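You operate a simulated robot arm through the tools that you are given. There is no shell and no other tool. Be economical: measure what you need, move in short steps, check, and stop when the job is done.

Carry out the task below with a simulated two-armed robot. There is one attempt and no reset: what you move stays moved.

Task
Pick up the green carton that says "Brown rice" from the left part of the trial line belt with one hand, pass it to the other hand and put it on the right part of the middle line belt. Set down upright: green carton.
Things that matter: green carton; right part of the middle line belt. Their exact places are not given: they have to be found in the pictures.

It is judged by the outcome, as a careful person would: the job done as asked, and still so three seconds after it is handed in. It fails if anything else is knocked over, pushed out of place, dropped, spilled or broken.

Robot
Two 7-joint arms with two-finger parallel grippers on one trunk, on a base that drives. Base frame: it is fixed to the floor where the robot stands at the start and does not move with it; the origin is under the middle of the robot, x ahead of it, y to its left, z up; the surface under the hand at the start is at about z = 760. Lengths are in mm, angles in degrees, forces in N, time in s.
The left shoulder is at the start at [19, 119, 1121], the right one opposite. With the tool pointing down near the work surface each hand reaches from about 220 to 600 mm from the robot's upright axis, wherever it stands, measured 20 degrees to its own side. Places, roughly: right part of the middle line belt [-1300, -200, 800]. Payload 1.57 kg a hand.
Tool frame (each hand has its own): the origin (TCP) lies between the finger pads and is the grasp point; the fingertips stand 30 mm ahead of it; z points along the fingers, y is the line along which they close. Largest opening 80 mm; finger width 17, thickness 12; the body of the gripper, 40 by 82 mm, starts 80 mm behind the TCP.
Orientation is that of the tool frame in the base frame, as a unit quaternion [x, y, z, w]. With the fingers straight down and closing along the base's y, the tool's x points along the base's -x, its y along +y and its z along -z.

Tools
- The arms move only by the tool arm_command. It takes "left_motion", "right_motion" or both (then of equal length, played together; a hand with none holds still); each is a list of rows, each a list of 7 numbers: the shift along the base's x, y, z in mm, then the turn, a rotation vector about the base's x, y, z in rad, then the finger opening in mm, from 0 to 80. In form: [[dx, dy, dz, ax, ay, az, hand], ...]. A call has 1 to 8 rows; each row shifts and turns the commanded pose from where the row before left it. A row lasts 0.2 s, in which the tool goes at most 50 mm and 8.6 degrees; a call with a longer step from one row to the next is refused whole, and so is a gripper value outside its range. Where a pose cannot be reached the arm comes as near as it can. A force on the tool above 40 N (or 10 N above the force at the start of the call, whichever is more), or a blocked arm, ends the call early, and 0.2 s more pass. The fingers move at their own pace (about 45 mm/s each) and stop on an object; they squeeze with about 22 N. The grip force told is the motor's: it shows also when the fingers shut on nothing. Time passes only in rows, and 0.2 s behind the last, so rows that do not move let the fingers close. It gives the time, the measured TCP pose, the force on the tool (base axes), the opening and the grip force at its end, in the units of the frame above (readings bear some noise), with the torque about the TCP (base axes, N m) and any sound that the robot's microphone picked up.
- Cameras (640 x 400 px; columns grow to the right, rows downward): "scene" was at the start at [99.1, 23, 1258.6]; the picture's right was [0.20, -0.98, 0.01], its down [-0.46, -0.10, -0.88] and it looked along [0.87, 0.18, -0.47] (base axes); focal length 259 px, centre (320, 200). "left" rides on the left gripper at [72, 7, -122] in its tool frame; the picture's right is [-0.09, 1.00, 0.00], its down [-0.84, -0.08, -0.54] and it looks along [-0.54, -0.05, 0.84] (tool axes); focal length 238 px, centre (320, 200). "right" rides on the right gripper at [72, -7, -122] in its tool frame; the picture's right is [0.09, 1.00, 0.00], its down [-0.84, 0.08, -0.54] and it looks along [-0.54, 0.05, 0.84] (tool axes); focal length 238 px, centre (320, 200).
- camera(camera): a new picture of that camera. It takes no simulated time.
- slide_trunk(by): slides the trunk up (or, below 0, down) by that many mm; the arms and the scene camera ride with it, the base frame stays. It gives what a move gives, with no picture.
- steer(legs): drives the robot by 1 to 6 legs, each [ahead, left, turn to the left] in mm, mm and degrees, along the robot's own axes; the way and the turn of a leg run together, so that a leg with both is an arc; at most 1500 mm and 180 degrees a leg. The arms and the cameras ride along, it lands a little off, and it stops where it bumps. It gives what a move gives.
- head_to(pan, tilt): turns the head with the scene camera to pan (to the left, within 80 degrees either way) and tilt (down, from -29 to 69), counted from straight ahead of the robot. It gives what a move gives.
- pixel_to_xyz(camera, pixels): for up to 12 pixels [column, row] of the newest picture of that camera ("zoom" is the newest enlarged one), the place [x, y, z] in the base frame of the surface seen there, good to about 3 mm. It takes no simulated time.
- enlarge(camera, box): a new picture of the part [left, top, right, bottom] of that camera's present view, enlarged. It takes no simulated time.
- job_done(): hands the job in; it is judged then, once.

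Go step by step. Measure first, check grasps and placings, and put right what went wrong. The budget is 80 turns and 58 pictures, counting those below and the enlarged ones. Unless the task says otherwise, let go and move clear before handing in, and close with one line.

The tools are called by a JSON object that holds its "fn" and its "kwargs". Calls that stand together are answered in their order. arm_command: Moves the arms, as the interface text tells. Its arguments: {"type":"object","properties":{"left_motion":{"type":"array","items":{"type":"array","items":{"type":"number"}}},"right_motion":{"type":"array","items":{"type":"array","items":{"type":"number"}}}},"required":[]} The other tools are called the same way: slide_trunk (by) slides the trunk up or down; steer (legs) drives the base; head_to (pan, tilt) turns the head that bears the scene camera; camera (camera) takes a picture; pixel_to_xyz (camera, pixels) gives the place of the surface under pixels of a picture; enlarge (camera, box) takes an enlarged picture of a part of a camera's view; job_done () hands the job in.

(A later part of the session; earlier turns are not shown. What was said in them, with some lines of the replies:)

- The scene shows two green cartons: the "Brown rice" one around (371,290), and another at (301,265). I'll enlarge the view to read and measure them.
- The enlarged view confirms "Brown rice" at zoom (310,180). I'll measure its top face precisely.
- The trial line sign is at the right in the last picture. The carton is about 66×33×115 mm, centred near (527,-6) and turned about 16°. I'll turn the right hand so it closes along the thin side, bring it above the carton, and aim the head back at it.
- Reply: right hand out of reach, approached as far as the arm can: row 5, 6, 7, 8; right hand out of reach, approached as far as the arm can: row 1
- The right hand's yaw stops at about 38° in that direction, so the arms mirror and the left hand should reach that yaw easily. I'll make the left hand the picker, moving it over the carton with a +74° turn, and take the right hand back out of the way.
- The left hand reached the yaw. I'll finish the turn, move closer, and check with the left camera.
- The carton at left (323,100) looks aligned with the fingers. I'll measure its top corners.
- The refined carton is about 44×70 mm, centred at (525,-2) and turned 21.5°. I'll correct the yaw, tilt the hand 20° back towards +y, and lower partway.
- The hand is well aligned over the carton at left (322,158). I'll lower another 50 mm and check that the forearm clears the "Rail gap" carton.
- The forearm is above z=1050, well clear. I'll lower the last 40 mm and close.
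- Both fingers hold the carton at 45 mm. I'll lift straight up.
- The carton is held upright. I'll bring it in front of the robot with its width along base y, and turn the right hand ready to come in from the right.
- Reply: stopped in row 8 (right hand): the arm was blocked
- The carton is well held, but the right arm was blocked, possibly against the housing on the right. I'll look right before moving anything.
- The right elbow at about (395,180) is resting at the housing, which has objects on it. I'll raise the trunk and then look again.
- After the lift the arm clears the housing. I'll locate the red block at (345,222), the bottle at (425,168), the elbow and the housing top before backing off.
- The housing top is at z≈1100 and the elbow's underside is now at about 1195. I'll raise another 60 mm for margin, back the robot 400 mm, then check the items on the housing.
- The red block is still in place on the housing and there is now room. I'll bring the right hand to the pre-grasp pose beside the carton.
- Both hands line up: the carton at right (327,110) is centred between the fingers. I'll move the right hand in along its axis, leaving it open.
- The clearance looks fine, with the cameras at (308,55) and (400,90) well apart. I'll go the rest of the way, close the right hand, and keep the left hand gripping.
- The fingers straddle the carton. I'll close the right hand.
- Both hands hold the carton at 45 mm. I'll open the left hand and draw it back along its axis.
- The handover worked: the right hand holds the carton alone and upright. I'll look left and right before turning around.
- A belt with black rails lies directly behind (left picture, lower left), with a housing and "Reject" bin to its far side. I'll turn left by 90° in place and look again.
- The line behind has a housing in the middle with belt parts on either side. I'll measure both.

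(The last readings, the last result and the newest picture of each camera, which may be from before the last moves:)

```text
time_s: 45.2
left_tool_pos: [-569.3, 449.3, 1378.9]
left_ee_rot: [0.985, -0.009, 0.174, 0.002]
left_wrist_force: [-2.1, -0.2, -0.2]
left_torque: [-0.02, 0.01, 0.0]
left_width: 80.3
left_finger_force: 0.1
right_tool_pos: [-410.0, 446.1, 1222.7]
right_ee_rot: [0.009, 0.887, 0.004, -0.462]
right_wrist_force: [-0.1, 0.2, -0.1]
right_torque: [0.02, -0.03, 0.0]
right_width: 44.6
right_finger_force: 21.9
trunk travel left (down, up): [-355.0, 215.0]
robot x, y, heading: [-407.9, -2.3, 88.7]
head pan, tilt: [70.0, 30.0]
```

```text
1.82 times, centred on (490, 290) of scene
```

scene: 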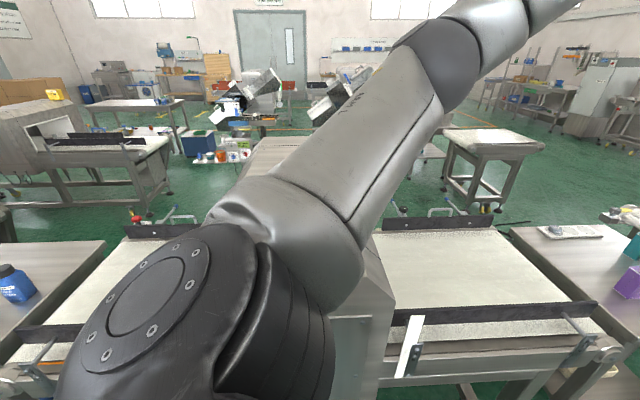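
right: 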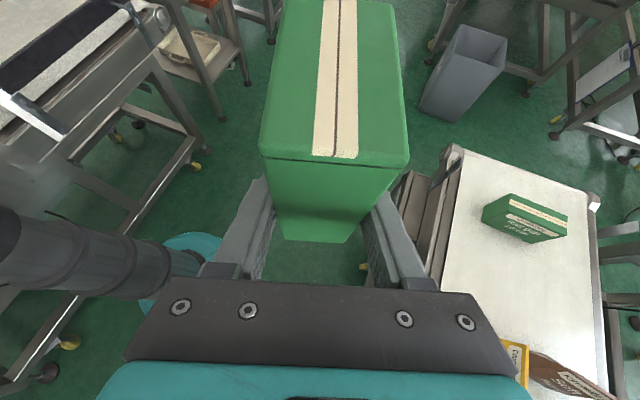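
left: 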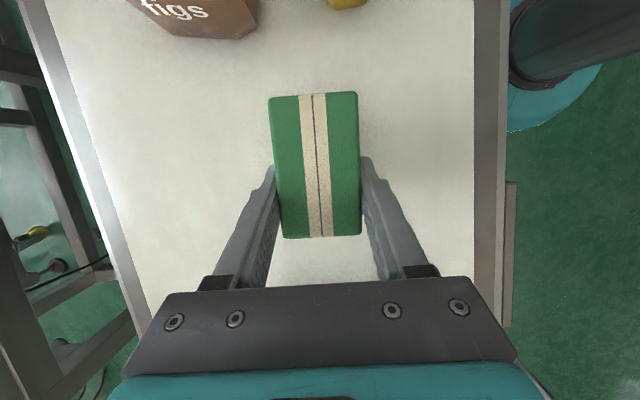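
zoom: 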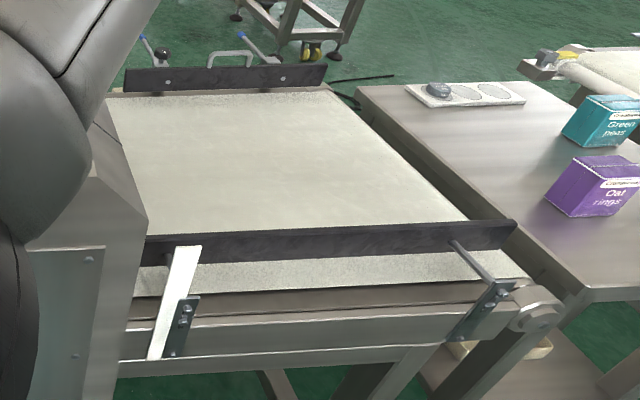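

The line runs diagonally. The part near the given spot (-1300,-200) is the -y side, at (110,260) in the picture. I'll turn further left to face it.

{"fn": "steer", "kwargs": {"legs": [[0, 0, 95]]}}

{"fn": "head_to", "kwargs": {"pan": 0, "tilt": 30}}

{"fn": "camera", "kwargs": {"camera": "scene"}}

```text
time_s: 49.5
left_tool_pos: [-846.9, -195.7, 1380.1]
left_ee_rot: [0.68, 0.713, 0.12, -0.126]
left_wrist_force: [0.2, 0.0, -0.1]
left_torque: [0.01, 0.0, -0.03]
left_width: 80.1
left_finger_force: 0.0
right_tool_pos: [-854.5, -35.2, 1222.4]
right_ee_rot: [0.64, -0.613, 0.335, 0.319]
right_wrist_force: [-0.5, 0.1, -2.2]
right_torque: [0.04, 0.01, -0.02]
right_width: 44.9
right_finger_force: 21.9
trunk travel left (down, up): [-355.0, 215.0]
robot x, y, heading: [-406.6, -2.9, -177.5]
head pan, tilt: [70.0, 30.0]
```

```text
time_s: 51.0
left_tool_pos: [-847.1, -195.2, 1379.9]
left_ee_rot: [0.681, 0.712, 0.12, -0.125]
left_wrist_force: [0.6, 0.6, 0.4]
left_torque: [-0.03, 0.03, -0.02]
left_width: 79.9
left_finger_force: 0.1
right_tool_pos: [-854.6, -35.0, 1222.5]
right_ee_rot: [0.64, -0.613, 0.335, 0.319]
right_wrist_force: [-0.2, -0.7, -0.8]
right_torque: [0.02, -0.01, -0.02]
right_width: 44.8
right_finger_force: 22.3
trunk travel left (down, up): [-355.0, 215.0]
robot x, y, heading: [-406.8, -0.7, -177.7]
head pan, tilt: [0.0, 30.0]
```

```text
26 pictures are left
```

scene: 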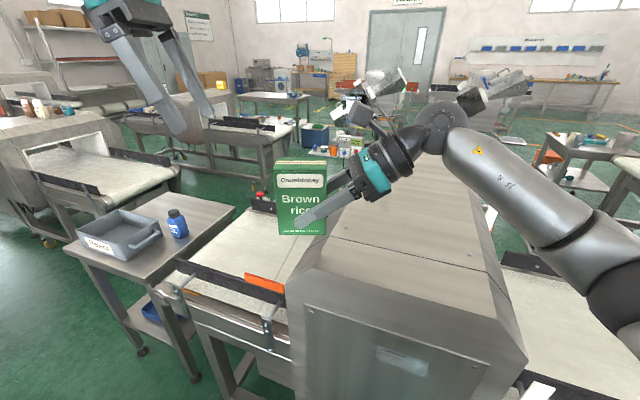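

The target belt part is at (220,260), between two rails, with the Reject table on its left. I'll measure it.

{"fn": "enlarge", "kwargs": {"camera": "scene", "box": [150, 170, 330, 370]}}

{"fn": "pixel_to_xyz", "kwargs": {"camera": "scene", "pixels": [[215, 255], [245, 225], [190, 260], [225, 275], [260, 215], [240, 262], [265, 284], [190, 265], [255, 207], [300, 265], [270, 255], [235, 310]]}}

```text
2.00 times, centred on (240, 270) of scene
```

zoom: 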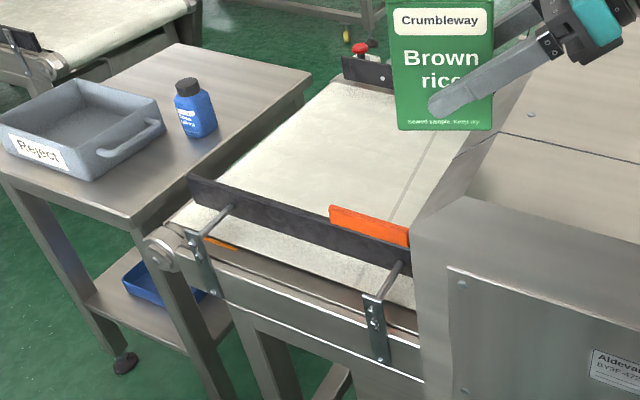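

```text
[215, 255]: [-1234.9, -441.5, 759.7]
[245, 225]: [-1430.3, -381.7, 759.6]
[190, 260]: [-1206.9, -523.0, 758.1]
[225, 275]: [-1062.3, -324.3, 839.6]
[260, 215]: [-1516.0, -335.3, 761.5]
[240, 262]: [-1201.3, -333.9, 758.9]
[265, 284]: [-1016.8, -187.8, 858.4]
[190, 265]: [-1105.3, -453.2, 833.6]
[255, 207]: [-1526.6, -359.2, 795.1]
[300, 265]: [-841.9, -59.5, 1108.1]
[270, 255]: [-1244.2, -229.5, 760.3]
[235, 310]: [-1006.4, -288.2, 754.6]
```

The belt is at z=760, with the exposed stretch about 420 mm long between the housing and the belt end. I'll measure the Reject table, the housing edge and the rails so I can plan where to stand.

{"fn": "pixel_to_xyz", "kwargs": {"camera": "scene", "pixels": [[66, 250], [130, 289], [230, 208], [175, 200], [175, 235], [285, 292], [247, 281], [160, 285], [200, 360], [140, 352], [300, 340], [246, 275]]}}

```text
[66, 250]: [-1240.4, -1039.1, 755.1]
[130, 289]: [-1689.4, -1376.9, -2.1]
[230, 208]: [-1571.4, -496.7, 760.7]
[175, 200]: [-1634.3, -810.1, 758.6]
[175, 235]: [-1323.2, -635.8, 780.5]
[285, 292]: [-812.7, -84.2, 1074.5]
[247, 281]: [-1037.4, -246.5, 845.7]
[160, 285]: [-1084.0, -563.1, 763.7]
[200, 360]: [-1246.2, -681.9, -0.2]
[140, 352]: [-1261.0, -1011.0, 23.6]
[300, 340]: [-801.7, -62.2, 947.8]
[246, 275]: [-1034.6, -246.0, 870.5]
```

The housing corner is at (-812,-84), the orange tab starts at (-1035,-246), and the Reject table stays at the far left. I plan to place at about (-1267,-295), approaching straight from the robot side over the rail at heading ≈162°. First I'll drive sideways and turn.

{"fn": "steer", "kwargs": {"legs": [[0, 588, 0], [150, 0, 0], [0, 0, -20.7]]}}

{"fn": "camera", "kwargs": {"camera": "scene"}}

```text
time_s: 56.4
left_tool_pos: [-1019.2, -619.4, 1379.7]
left_ee_rot: [0.802, 0.572, 0.142, -0.1]
left_wrist_force: [-0.1, 0.4, -0.4]
left_torque: [-0.03, -0.01, 0.01]
left_width: 79.9
left_finger_force: 0.0
right_tool_pos: [-968.0, -468.0, 1222.2]
right_ee_rot: [-0.514, 0.722, -0.269, -0.377]
right_wrist_force: [-0.7, 0.8, -1.7]
right_torque: [0.02, -0.01, 0.01]
right_width: 44.8
right_finger_force: 21.4
trunk travel left (down, up): [-355.0, 215.0]
robot x, y, heading: [-542.1, -600.6, 160.9]
head pan, tilt: [0.0, 30.0]
```

```text
24 pictures are left
```

scene: 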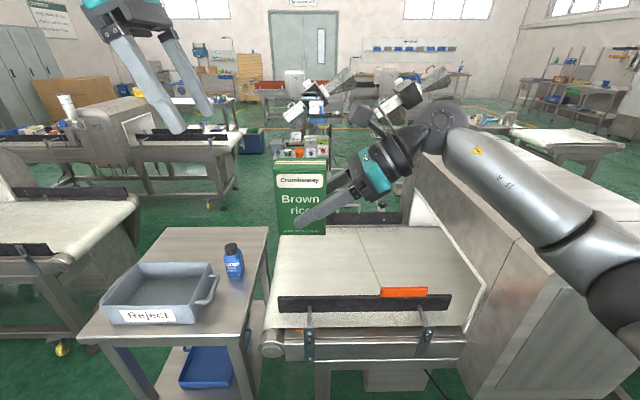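

The rail runs level across the picture, so the heading is right. I'll now rotate the right hand clockwise about the vertical so it reaches forward from the robot's side, keeping the carton upright.

{"fn": "arm_command", "kwargs": {"right_motion": [[-2, 11, 5, 0, 0, -0.143, 20], [-2, 11, 5, 0, 0, -0.143, 20], [-2, 11, 5, 0, 0, -0.143, 20], [-2, 11, 5, 0, 0, -0.143, 20], [-2, 11, 5, 0, 0, -0.143, 20], [-2, 11, 5, 0, 0, -0.143, 20]]}}

{"fn": "camera", "kwargs": {"camera": "scene"}}

```text
time_s: 57.8
left_tool_pos: [-1020.1, -619.7, 1380.0]
left_ee_rot: [0.802, 0.572, 0.142, -0.1]
left_wrist_force: [0.0, 0.5, -0.5]
left_torque: [0.03, -0.02, 0.01]
left_width: 80.1
left_finger_force: 0.1
right_tool_pos: [-979.4, -399.5, 1253.2]
right_ee_rot: [-0.166, 0.871, -0.087, -0.454]
right_wrist_force: [0.3, 0.2, -1.6]
right_torque: [-0.01, -0.02, 0.04]
right_width: 45.0
right_finger_force: 21.7
trunk travel left (down, up): [-355.0, 215.0]
robot x, y, heading: [-538.8, -605.5, 160.6]
head pan, tilt: [0.0, 30.0]
```

```text
23 pictures are left
```

scene: 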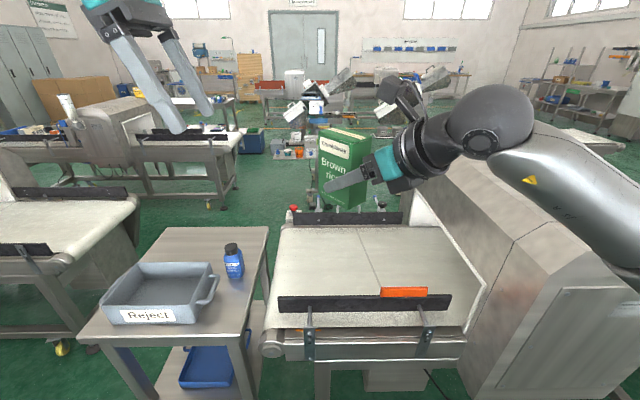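

Tracking well with no limit reached. I'll continue the remaining turn of about 40°.

{"fn": "arm_command", "kwargs": {"right_motion": [[-6, 11, 0, 0, 0, -0.142, 20], [-6, 11, 0, 0, 0, -0.142, 20], [-6, 11, 0, 0, 0, -0.142, 20], [-6, 11, 0, 0, 0, -0.142, 20], [-6, 11, 0, 0, 0, -0.142, 20], [0, 0, 0, 0, 0, 0, 20]]}}

{"fn": "camera", "kwargs": {"camera": "scene"}}

```text
time_s: 59.2
left_tool_pos: [-1018.6, -620.0, 1380.1]
left_ee_rot: [0.802, 0.572, 0.141, -0.101]
left_wrist_force: [-0.2, -0.5, -0.3]
left_torque: [0.0, -0.01, 0.02]
left_width: 80.0
left_finger_force: 0.2
right_tool_pos: [-1009.8, -347.4, 1251.3]
right_ee_rot: [0.148, 0.874, 0.076, -0.456]
right_wrist_force: [0.1, 0.1, -1.2]
right_torque: [0.0, 0.02, 0.01]
right_width: 44.7
right_finger_force: 22.1
trunk travel left (down, up): [-355.0, 215.0]
robot x, y, heading: [-540.6, -604.5, 160.7]
head pan, tilt: [0.0, 30.0]
```

```text
22 pictures are left
```

scene: 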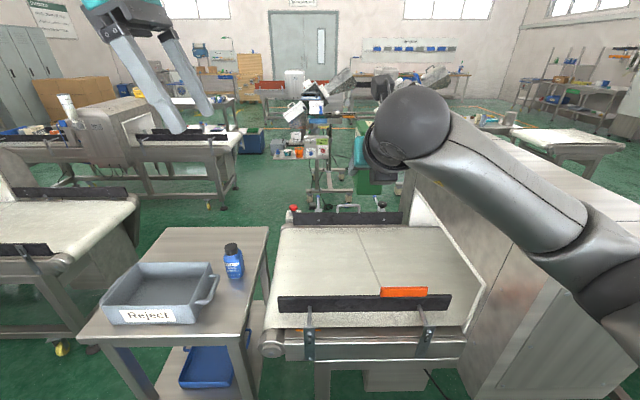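

The tool now points forward-down along 161°. I'll measure the elbow and forearm against the housing before advancing.

{"fn": "pixel_to_xyz", "kwargs": {"camera": "scene", "pixels": [[600, 245], [560, 230], [610, 320], [500, 170], [410, 120], [490, 290], [530, 270], [420, 200], [470, 310], [280, 300], [450, 302], [382, 290]]}}

{"fn": "head_to", "kwargs": {"pan": -50, "tilt": 30}}

{"fn": "camera", "kwargs": {"camera": "scene"}}

```text
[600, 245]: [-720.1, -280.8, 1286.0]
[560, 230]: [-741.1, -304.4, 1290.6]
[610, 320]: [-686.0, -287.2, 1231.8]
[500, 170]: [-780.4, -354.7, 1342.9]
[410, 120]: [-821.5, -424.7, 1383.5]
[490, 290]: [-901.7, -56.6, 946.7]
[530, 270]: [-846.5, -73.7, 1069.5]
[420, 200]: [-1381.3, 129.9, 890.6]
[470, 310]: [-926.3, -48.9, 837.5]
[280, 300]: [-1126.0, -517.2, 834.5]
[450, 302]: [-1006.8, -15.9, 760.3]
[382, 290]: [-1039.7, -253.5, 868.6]
```

```text
time_s: 60.4
left_tool_pos: [-1018.4, -619.4, 1379.0]
left_ee_rot: [0.802, 0.572, 0.142, -0.1]
left_wrist_force: [0.4, 0.0, 0.6]
left_torque: [0.03, -0.01, 0.01]
left_width: 80.0
left_finger_force: 0.0
right_tool_pos: [-1009.1, -347.6, 1251.8]
right_ee_rot: [0.146, 0.875, 0.075, -0.455]
right_wrist_force: [0.0, -0.2, -2.2]
right_torque: [-0.01, -0.02, -0.02]
right_width: 45.0
right_finger_force: 22.8
trunk travel left (down, up): [-355.0, 215.0]
robot x, y, heading: [-539.8, -599.7, 160.6]
head pan, tilt: [-50.0, 30.0]
```

```text
21 pictures are left
```

scene: 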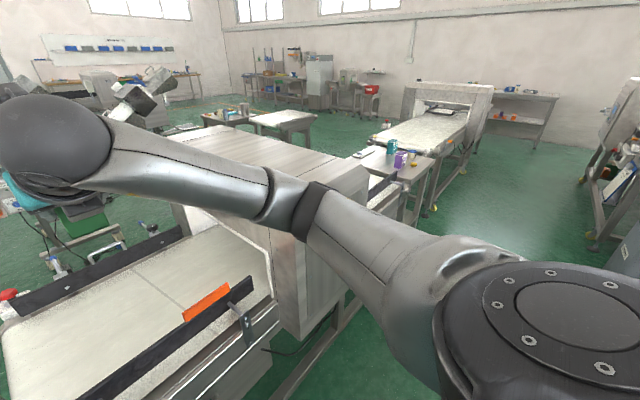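

The elbow is clear and will be laterally about 80–150 mm from the housing. I'll shift left 60, go forward 185, raise the trunk 80, and look again.

{"fn": "slide_trunk", "kwargs": {"by": 80}}

{"fn": "steer", "kwargs": {"legs": [[0, 60, 0.5], [185, 0, 0.5]]}}

{"fn": "head_to", "kwargs": {"pan": -15, "tilt": 45}}

{"fn": "camera", "kwargs": {"camera": "scene"}}

```text
time_s: 61.6
left_tool_pos: [-1019.2, -619.7, 1459.7]
left_ee_rot: [0.802, 0.572, 0.143, -0.1]
left_wrist_force: [0.2, 0.5, 0.0]
left_torque: [0.0, 0.02, 0.01]
left_width: 79.9
left_finger_force: 0.0
right_tool_pos: [-1010.0, -348.0, 1332.7]
right_ee_rot: [0.147, 0.875, 0.075, -0.456]
right_wrist_force: [0.0, 0.0, -1.2]
right_torque: [-0.05, -0.04, -0.01]
right_width: 44.9
right_finger_force: 22.3
trunk travel left (down, up): [-435.0, 135.0]
robot x, y, heading: [-537.3, -602.1, 160.9]
head pan, tilt: [-50.0, 30.0]
```

```text
time_s: 63.7
left_tool_pos: [-1212.6, -629.1, 1458.7]
left_ee_rot: [0.796, 0.58, 0.141, -0.102]
left_wrist_force: [-0.9, -0.6, 0.1]
left_torque: [-0.02, -0.03, -0.01]
left_width: 80.1
left_finger_force: 0.1
right_tool_pos: [-1208.9, -357.3, 1332.3]
right_ee_rot: [0.137, 0.876, 0.07, -0.456]
right_wrist_force: [-0.4, -0.3, -2.1]
right_torque: [-0.02, -0.03, 0.01]
right_width: 44.6
right_finger_force: 21.5
trunk travel left (down, up): [-435.0, 135.0]
robot x, y, heading: [-736.5, -602.4, 162.2]
head pan, tilt: [-50.0, 30.0]
```

```text
time_s: 64.7
left_tool_pos: [-1211.5, -628.4, 1460.0]
left_ee_rot: [0.796, 0.58, 0.14, -0.102]
left_wrist_force: [0.3, 0.4, 0.4]
left_torque: [-0.05, -0.03, 0.0]
left_width: 80.0
left_finger_force: 0.1
right_tool_pos: [-1208.7, -357.2, 1332.0]
right_ee_rot: [0.138, 0.877, 0.07, -0.456]
right_wrist_force: [0.4, 1.2, -2.1]
right_torque: [-0.02, 0.01, 0.01]
right_width: 44.9
right_finger_force: 21.9
trunk travel left (down, up): [-435.0, 135.0]
robot x, y, heading: [-734.4, -603.6, 162.2]
head pan, tilt: [-15.0, 45.0]
```

```text
20 pictures are left
```

scene: 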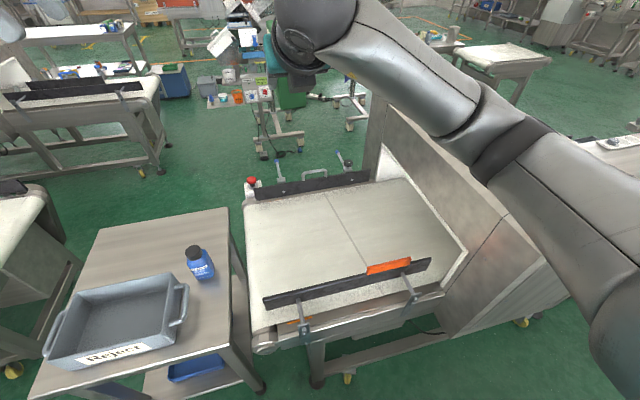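

The robot is parked well. I'll re-measure the rails, belt and seam from here to fix the drop point.

{"fn": "pixel_to_xyz", "kwargs": {"camera": "scene", "pixels": [[268, 298], [366, 270], [425, 260], [258, 193], [365, 173], [300, 240], [345, 230], [250, 220], [255, 320], [510, 130], [490, 170], [405, 262]]}}

```text
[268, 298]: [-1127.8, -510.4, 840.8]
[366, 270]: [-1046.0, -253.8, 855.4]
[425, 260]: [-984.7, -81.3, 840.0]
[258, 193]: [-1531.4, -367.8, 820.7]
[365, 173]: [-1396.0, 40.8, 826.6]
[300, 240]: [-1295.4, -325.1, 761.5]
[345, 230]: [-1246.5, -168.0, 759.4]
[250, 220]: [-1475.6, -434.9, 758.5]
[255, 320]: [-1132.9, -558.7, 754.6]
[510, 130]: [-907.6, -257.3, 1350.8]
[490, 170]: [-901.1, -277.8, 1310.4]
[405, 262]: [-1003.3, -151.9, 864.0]
```

The rails are at v≈909 and 1337 across the belt, so the centre is near (-1274,-283). I'll move the carton above it and lower partway.

{"fn": "arm_command", "kwargs": {"right_motion": [[-17, 23, 0, 0, 0, 0, 20], [-17, 23, 0, 0, 0, 0, 20], [-17, 23, 0, 0, 0, 0, 20], [0, 0, -40, 0, 0, 0, 20], [0, 0, -40, 0, 0, 0, 20], [0, 0, -40, 0, 0, 0, 20], [0, 0, -40, 0, 0, 0, 20], [0, 0, -40, 0, 0, 0, 20]]}}

{"fn": "camera", "kwargs": {"camera": "scene"}}

```text
time_s: 66.5
left_tool_pos: [-1213.4, -627.1, 1460.1]
left_ee_rot: [0.796, 0.58, 0.141, -0.102]
left_wrist_force: [-0.3, 0.4, 0.3]
left_torque: [-0.01, 0.0, 0.02]
left_width: 80.0
left_finger_force: 0.1
right_tool_pos: [-1258.3, -287.2, 1131.5]
right_ee_rot: [0.137, 0.875, 0.07, -0.458]
right_wrist_force: [0.0, 0.6, -1.8]
right_torque: [-0.03, -0.01, -0.02]
right_width: 44.7
right_finger_force: 21.5
trunk travel left (down, up): [-435.0, 135.0]
robot x, y, heading: [-732.4, -602.3, 162.2]
head pan, tilt: [-15.0, 45.0]
```

```text
19 pictures are left
```

scene: 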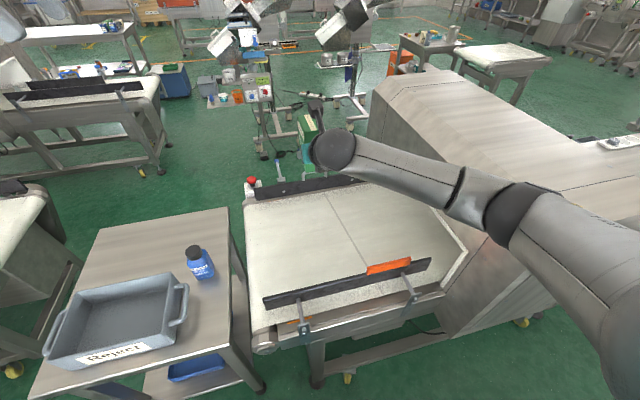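

Going smoothly. I'll check the elbow at (510,210) and forearm heights against the housing (top 1100).

{"fn": "pixel_to_xyz", "kwargs": {"camera": "scene", "pixels": [[510, 190], [490, 230], [540, 220], [465, 195], [450, 208], [400, 175], [335, 150], [480, 160], [420, 110], [455, 215]]}}

```text
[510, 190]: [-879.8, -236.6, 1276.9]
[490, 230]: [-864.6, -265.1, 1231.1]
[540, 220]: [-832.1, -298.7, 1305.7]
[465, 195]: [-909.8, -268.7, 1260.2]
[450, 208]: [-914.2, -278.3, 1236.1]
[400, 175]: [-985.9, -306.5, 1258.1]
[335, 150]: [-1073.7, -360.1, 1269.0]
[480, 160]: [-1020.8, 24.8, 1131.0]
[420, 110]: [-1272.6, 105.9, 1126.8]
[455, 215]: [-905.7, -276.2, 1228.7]
```

The elbow is about 95 mm sideways from the housing and currently above it. I'll lower another 160 mm and recheck.

{"fn": "arm_command", "kwargs": {"right_motion": [[0, 0, -40, 0, 0, 0, 20], [0, 0, -40, 0, 0, 0, 20], [0, 0, -40, 0, 0, 0, 20], [0, 0, -40, 0, 0, 0, 20], [0, 0, 0, 0, 0, 0, 20]]}}

{"fn": "camera", "kwargs": {"camera": "scene"}}

{"fn": "camera", "kwargs": {"camera": "right"}}

{"fn": "pixel_to_xyz", "kwargs": {"camera": "scene", "pixels": [[500, 230], [480, 260], [520, 220], [440, 230], [400, 215], [340, 190], [470, 220], [490, 215]]}}

```text
time_s: 67.7
left_tool_pos: [-1212.4, -627.9, 1459.5]
left_ee_rot: [0.796, 0.58, 0.14, -0.101]
left_wrist_force: [-0.6, 0.6, 0.1]
left_torque: [0.0, 0.02, 0.05]
left_width: 80.0
left_finger_force: 0.1
right_tool_pos: [-1259.3, -286.1, 1069.5]
right_ee_rot: [0.139, 0.877, 0.071, -0.454]
right_wrist_force: [-0.2, 0.1, -0.9]
right_torque: [-0.01, -0.01, 0.03]
right_width: 44.4
right_finger_force: 21.9
right hand out of reach, approached as far as the arm can: row 2, 3, 4
trunk travel left (down, up): [-435.0, 135.0]
robot x, y, heading: [-733.6, -602.9, 162.1]
head pan, tilt: [-15.0, 45.0]
```

```text
18 pictures are left
```

scene: 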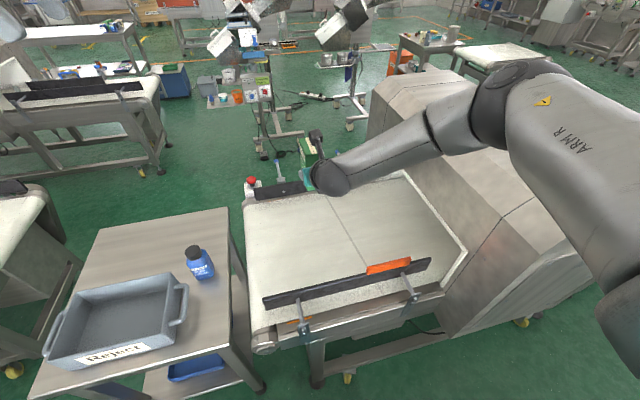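

```text
17 pictures are left
```

right: 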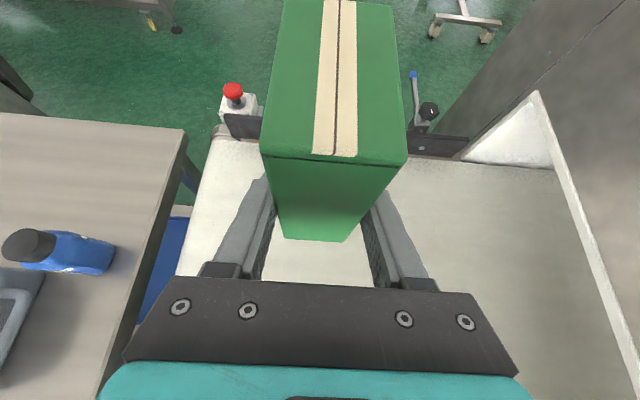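

```text
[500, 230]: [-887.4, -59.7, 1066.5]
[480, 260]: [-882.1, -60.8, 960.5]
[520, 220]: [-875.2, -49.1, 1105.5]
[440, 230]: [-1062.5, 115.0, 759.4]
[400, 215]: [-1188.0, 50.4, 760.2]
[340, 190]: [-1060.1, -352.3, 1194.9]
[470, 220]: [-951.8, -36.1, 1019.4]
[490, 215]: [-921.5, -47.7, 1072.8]
```

The hand stops at z≈1070, held by a joint limit, and the elbow has swung up high. The trunk can lower everything instead, so I'll measure the elbow first.

{"fn": "pixel_to_xyz", "kwargs": {"camera": "scene", "pixels": [[490, 80], [480, 120], [495, 145], [530, 75], [540, 160], [450, 140], [430, 165], [400, 165], [460, 120], [600, 260], [320, 180]]}}

```text
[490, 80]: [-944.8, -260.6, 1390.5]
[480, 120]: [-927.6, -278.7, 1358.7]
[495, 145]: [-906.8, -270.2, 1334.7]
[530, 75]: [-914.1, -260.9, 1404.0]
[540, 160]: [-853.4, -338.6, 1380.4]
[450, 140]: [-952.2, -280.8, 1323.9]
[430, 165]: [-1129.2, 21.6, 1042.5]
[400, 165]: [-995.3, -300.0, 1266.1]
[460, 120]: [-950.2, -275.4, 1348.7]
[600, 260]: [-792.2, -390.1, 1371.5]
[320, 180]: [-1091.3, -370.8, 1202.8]
```

The elbow is at u≈-500, roughly 100 mm clear of the housing side, so lowering the trunk is fine. I'll lower 150 and check.

{"fn": "slide_trunk", "kwargs": {"by": -150}}

{"fn": "camera", "kwargs": {"camera": "scene"}}

```text
time_s: 69.5
left_tool_pos: [-1210.7, -629.4, 1310.8]
left_ee_rot: [0.796, 0.58, 0.141, -0.101]
left_wrist_force: [0.5, 0.3, -0.3]
left_torque: [0.03, 0.01, -0.01]
left_width: 80.1
left_finger_force: 0.0
right_tool_pos: [-1259.6, -287.4, 921.9]
right_ee_rot: [0.138, 0.877, 0.072, -0.455]
right_wrist_force: [-0.2, -0.1, -1.5]
right_torque: [0.01, -0.03, 0.02]
right_width: 44.8
right_finger_force: 22.0
trunk travel left (down, up): [-285.0, 285.0]
robot x, y, heading: [-736.4, -603.9, 161.9]
head pan, tilt: [-15.0, 45.0]
```

```text
16 pictures are left
```

scene: 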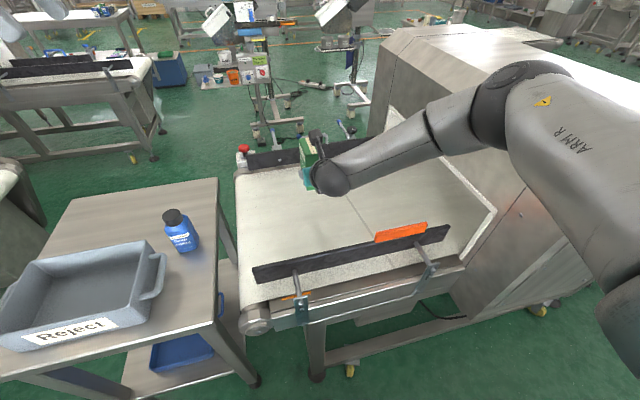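

Still clear. The carton's bottom is at about 879, so I'll lower another 105 mm.

{"fn": "slide_trunk", "kwargs": {"by": -105}}

{"fn": "camera", "kwargs": {"camera": "scene"}}

{"fn": "camera", "kwargs": {"camera": "right"}}

```text
time_s: 70.8
left_tool_pos: [-1211.4, -629.0, 1205.1]
left_ee_rot: [0.795, 0.58, 0.142, -0.102]
left_wrist_force: [0.1, -0.2, -0.3]
left_torque: [-0.05, 0.0, 0.0]
left_width: 80.0
left_finger_force: 0.0
right_tool_pos: [-1259.6, -286.0, 816.1]
right_ee_rot: [0.138, 0.877, 0.071, -0.454]
right_wrist_force: [-0.2, 0.3, -0.5]
right_torque: [0.02, -0.03, -0.05]
right_width: 44.6
right_finger_force: 22.1
trunk travel left (down, up): [-180.0, 390.0]
robot x, y, heading: [-735.8, -606.4, 162.2]
head pan, tilt: [-15.0, 45.0]
```

```text
15 pictures are left
```

scene: 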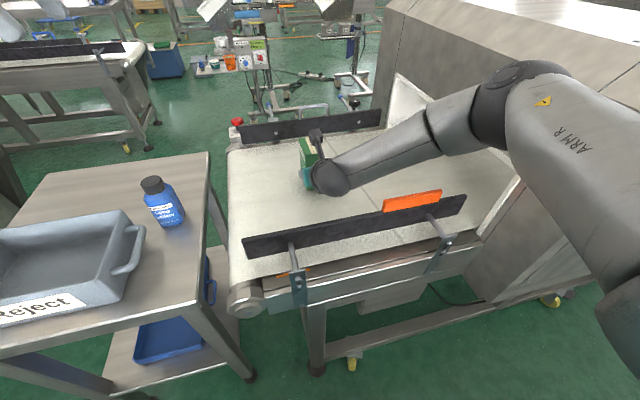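

```text
14 pictures are left
```

right: 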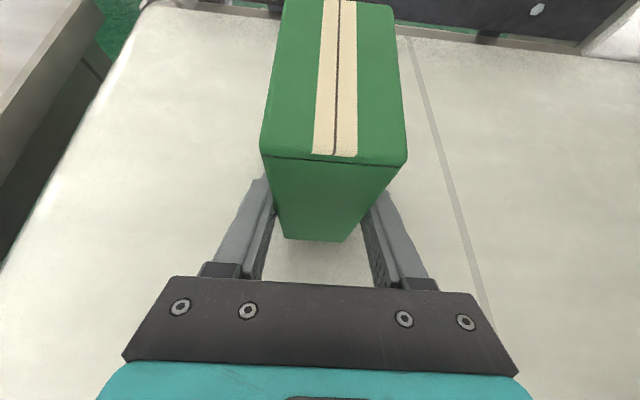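

The carton is just above the belt. I'll measure its top and lower near edge to get the gap.

{"fn": "pixel_to_xyz", "kwargs": {"camera": "right", "pixels": [[335, 140], [300, 60], [380, 60], [335, 20], [290, 232], [345, 235], [318, 232], [318, 265], [290, 140], [390, 150]]}}

```text
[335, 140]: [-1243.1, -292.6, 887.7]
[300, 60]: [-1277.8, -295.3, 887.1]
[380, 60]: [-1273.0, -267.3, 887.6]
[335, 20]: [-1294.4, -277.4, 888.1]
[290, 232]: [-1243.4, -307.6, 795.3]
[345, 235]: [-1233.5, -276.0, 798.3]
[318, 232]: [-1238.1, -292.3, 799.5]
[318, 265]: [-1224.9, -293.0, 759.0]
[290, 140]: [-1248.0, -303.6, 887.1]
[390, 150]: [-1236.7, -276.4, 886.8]
```

The top is level at z≈887.5 and the carton is 115.5 mm tall, so the gap is about 12 mm. I'll lower 11 mm and check for contact.

{"fn": "slide_trunk", "kwargs": {"by": -11}}

{"fn": "camera", "kwargs": {"camera": "right"}}

{"fn": "pixel_to_xyz", "kwargs": {"camera": "right", "pixels": [[335, 140], [300, 60], [380, 60], [335, 20]]}}

```text
time_s: 71.4
left_tool_pos: [-1210.9, -629.4, 1193.0]
left_ee_rot: [0.796, 0.58, 0.141, -0.102]
left_wrist_force: [0.4, 0.4, -0.8]
left_torque: [0.01, 0.01, 0.0]
left_width: 80.1
left_finger_force: 0.1
right_tool_pos: [-1258.9, -287.2, 804.8]
right_ee_rot: [0.138, 0.877, 0.072, -0.455]
right_wrist_force: [-0.1, -0.3, -1.8]
right_torque: [-0.04, -0.04, -0.02]
right_width: 44.7
right_finger_force: 21.6
trunk travel left (down, up): [-169.0, 401.0]
robot x, y, heading: [-732.4, -604.1, 161.9]
head pan, tilt: [-15.0, 45.0]
```

```text
13 pictures are left
```

right: 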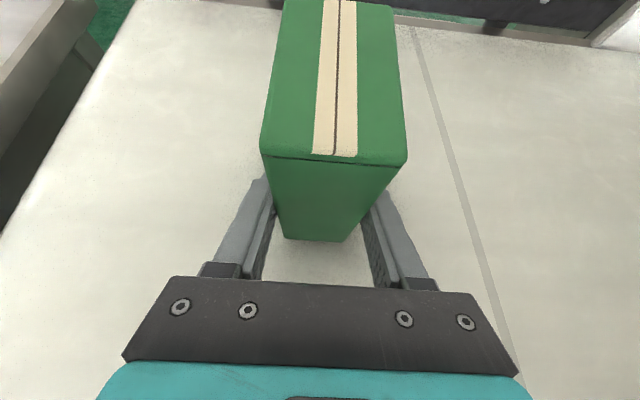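

```text
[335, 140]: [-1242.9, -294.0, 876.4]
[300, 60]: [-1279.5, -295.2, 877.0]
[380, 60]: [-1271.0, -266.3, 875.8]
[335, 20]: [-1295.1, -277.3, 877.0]
```

About 1 mm to go with no contact force yet, so I'll lower 2 mm more.

{"fn": "slide_trunk", "kwargs": {"by": -2}}

```text
time_s: 71.9
left_tool_pos: [-1211.2, -629.8, 1190.8]
left_ee_rot: [0.796, 0.58, 0.14, -0.103]
left_wrist_force: [0.1, 0.2, -0.2]
left_torque: [0.02, -0.03, -0.02]
left_width: 80.2
left_finger_force: 0.1
right_tool_pos: [-1259.3, -287.5, 803.2]
right_ee_rot: [0.139, 0.877, 0.072, -0.455]
right_wrist_force: [0.6, -0.4, 2.4]
right_torque: [-0.01, 0.14, 0.0]
right_width: 44.9
right_finger_force: 22.1
trunk travel left (down, up): [-167.0, 403.0]
robot x, y, heading: [-737.0, -604.0, 162.1]
head pan, tilt: [-15.0, 45.0]
```

Contact: the force flipped to +2.4 N. I'll open the hand and back straight out along the tool axis.

{"fn": "arm_command", "kwargs": {"right_motion": [[0, 0, 0, 0, 0, 0, 55], [0, 0, 0, 0, 0, 0, 68], [0, 0, 0, 0, 0, 0, 76], [0, 0, 0, 0, 0, 0, 76], [12, -4, 9, 0, 0, 0, 76], [20, -6, 15, 0, 0, 0, 76], [23, -7, 20, 0, 0, 0, 76], [23, -7, 25, 0, 0, 0, 76]]}}

{"fn": "camera", "kwargs": {"camera": "right"}}

```text
time_s: 73.7
left_tool_pos: [-1211.8, -628.6, 1191.6]
left_ee_rot: [0.796, 0.58, 0.14, -0.101]
left_wrist_force: [-0.5, -0.5, -0.2]
left_torque: [-0.01, 0.01, -0.05]
left_width: 79.9
left_finger_force: 0.0
right_tool_pos: [-1177.6, -314.6, 872.5]
right_ee_rot: [0.137, 0.877, 0.072, -0.456]
right_wrist_force: [0.4, 0.0, 0.4]
right_torque: [0.05, -0.01, 0.0]
right_width: 76.3
right_finger_force: 0.1
trunk travel left (down, up): [-167.0, 403.0]
robot x, y, heading: [-733.3, -602.4, 162.1]
head pan, tilt: [-15.0, 45.0]
```

```text
12 pictures are left
```

right: 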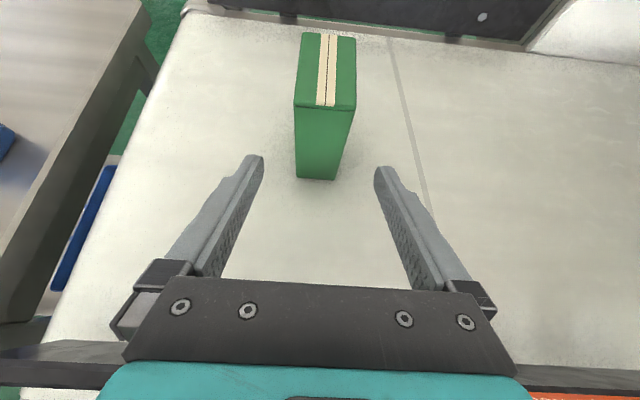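

The carton stands free and upright at (325,105) on the belt. I'll raise the trunk to lift both hands clear, back off a little, and take a last check.

{"fn": "slide_trunk", "kwargs": {"by": 200}}

{"fn": "steer", "kwargs": {"legs": [[-200, 0, 0]]}}

{"fn": "camera", "kwargs": {"camera": "scene"}}

```text
time_s: 75.9
left_tool_pos: [-1212.7, -628.6, 1391.6]
left_ee_rot: [0.796, 0.58, 0.141, -0.102]
left_wrist_force: [-0.2, 0.5, -0.4]
left_torque: [0.0, -0.03, -0.02]
left_width: 79.9
left_finger_force: 0.1
right_tool_pos: [-1178.0, -313.5, 1072.4]
right_ee_rot: [0.138, 0.877, 0.071, -0.455]
right_wrist_force: [0.6, 0.5, 0.1]
right_torque: [0.0, -0.02, -0.02]
right_width: 75.9
right_finger_force: 0.0
trunk travel left (down, up): [-367.0, 203.0]
robot x, y, heading: [-734.1, -602.9, 162.2]
head pan, tilt: [-15.0, 45.0]
```

```text
time_s: 77.5
left_tool_pos: [-1027.2, -689.0, 1391.0]
left_ee_rot: [0.796, 0.581, 0.141, -0.101]
left_wrist_force: [0.2, -0.4, 0.1]
left_torque: [0.03, 0.0, 0.01]
left_width: 80.2
left_finger_force: 0.1
right_tool_pos: [-993.4, -373.8, 1072.9]
right_ee_rot: [0.138, 0.877, 0.071, -0.455]
right_wrist_force: [0.3, -0.1, 0.8]
right_torque: [0.02, -0.04, -0.02]
right_width: 76.0
right_finger_force: 0.1
trunk travel left (down, up): [-367.0, 203.0]
robot x, y, heading: [-549.4, -662.6, 162.0]
head pan, tilt: [-15.0, 45.0]
```

```text
11 pictures are left
```

scene: 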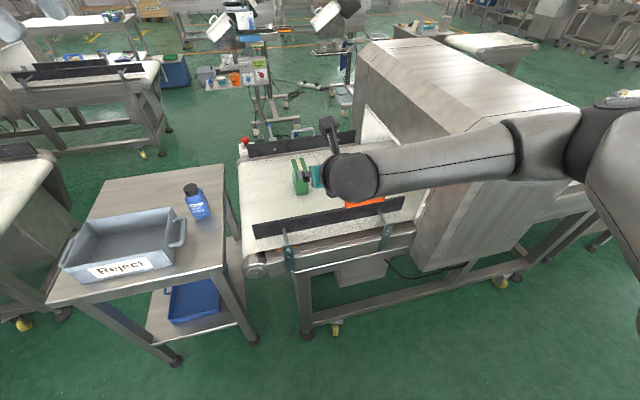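

The picture shows the carton upright at (300,178) between the rails, the hands clear, and the nearby bottle, bin and rails undisturbed. I'm handing in.

{"fn": "job_done", "kwargs": {}}

```text
The job is handed in.
```

The "Brown rice" carton was picked up by the left hand, passed to the right hand, and set down upright at about (-1270, -285) on the belt behind the robot. I matched that belt to the middle line's right part by the position you gave, because I never saw its name sign.
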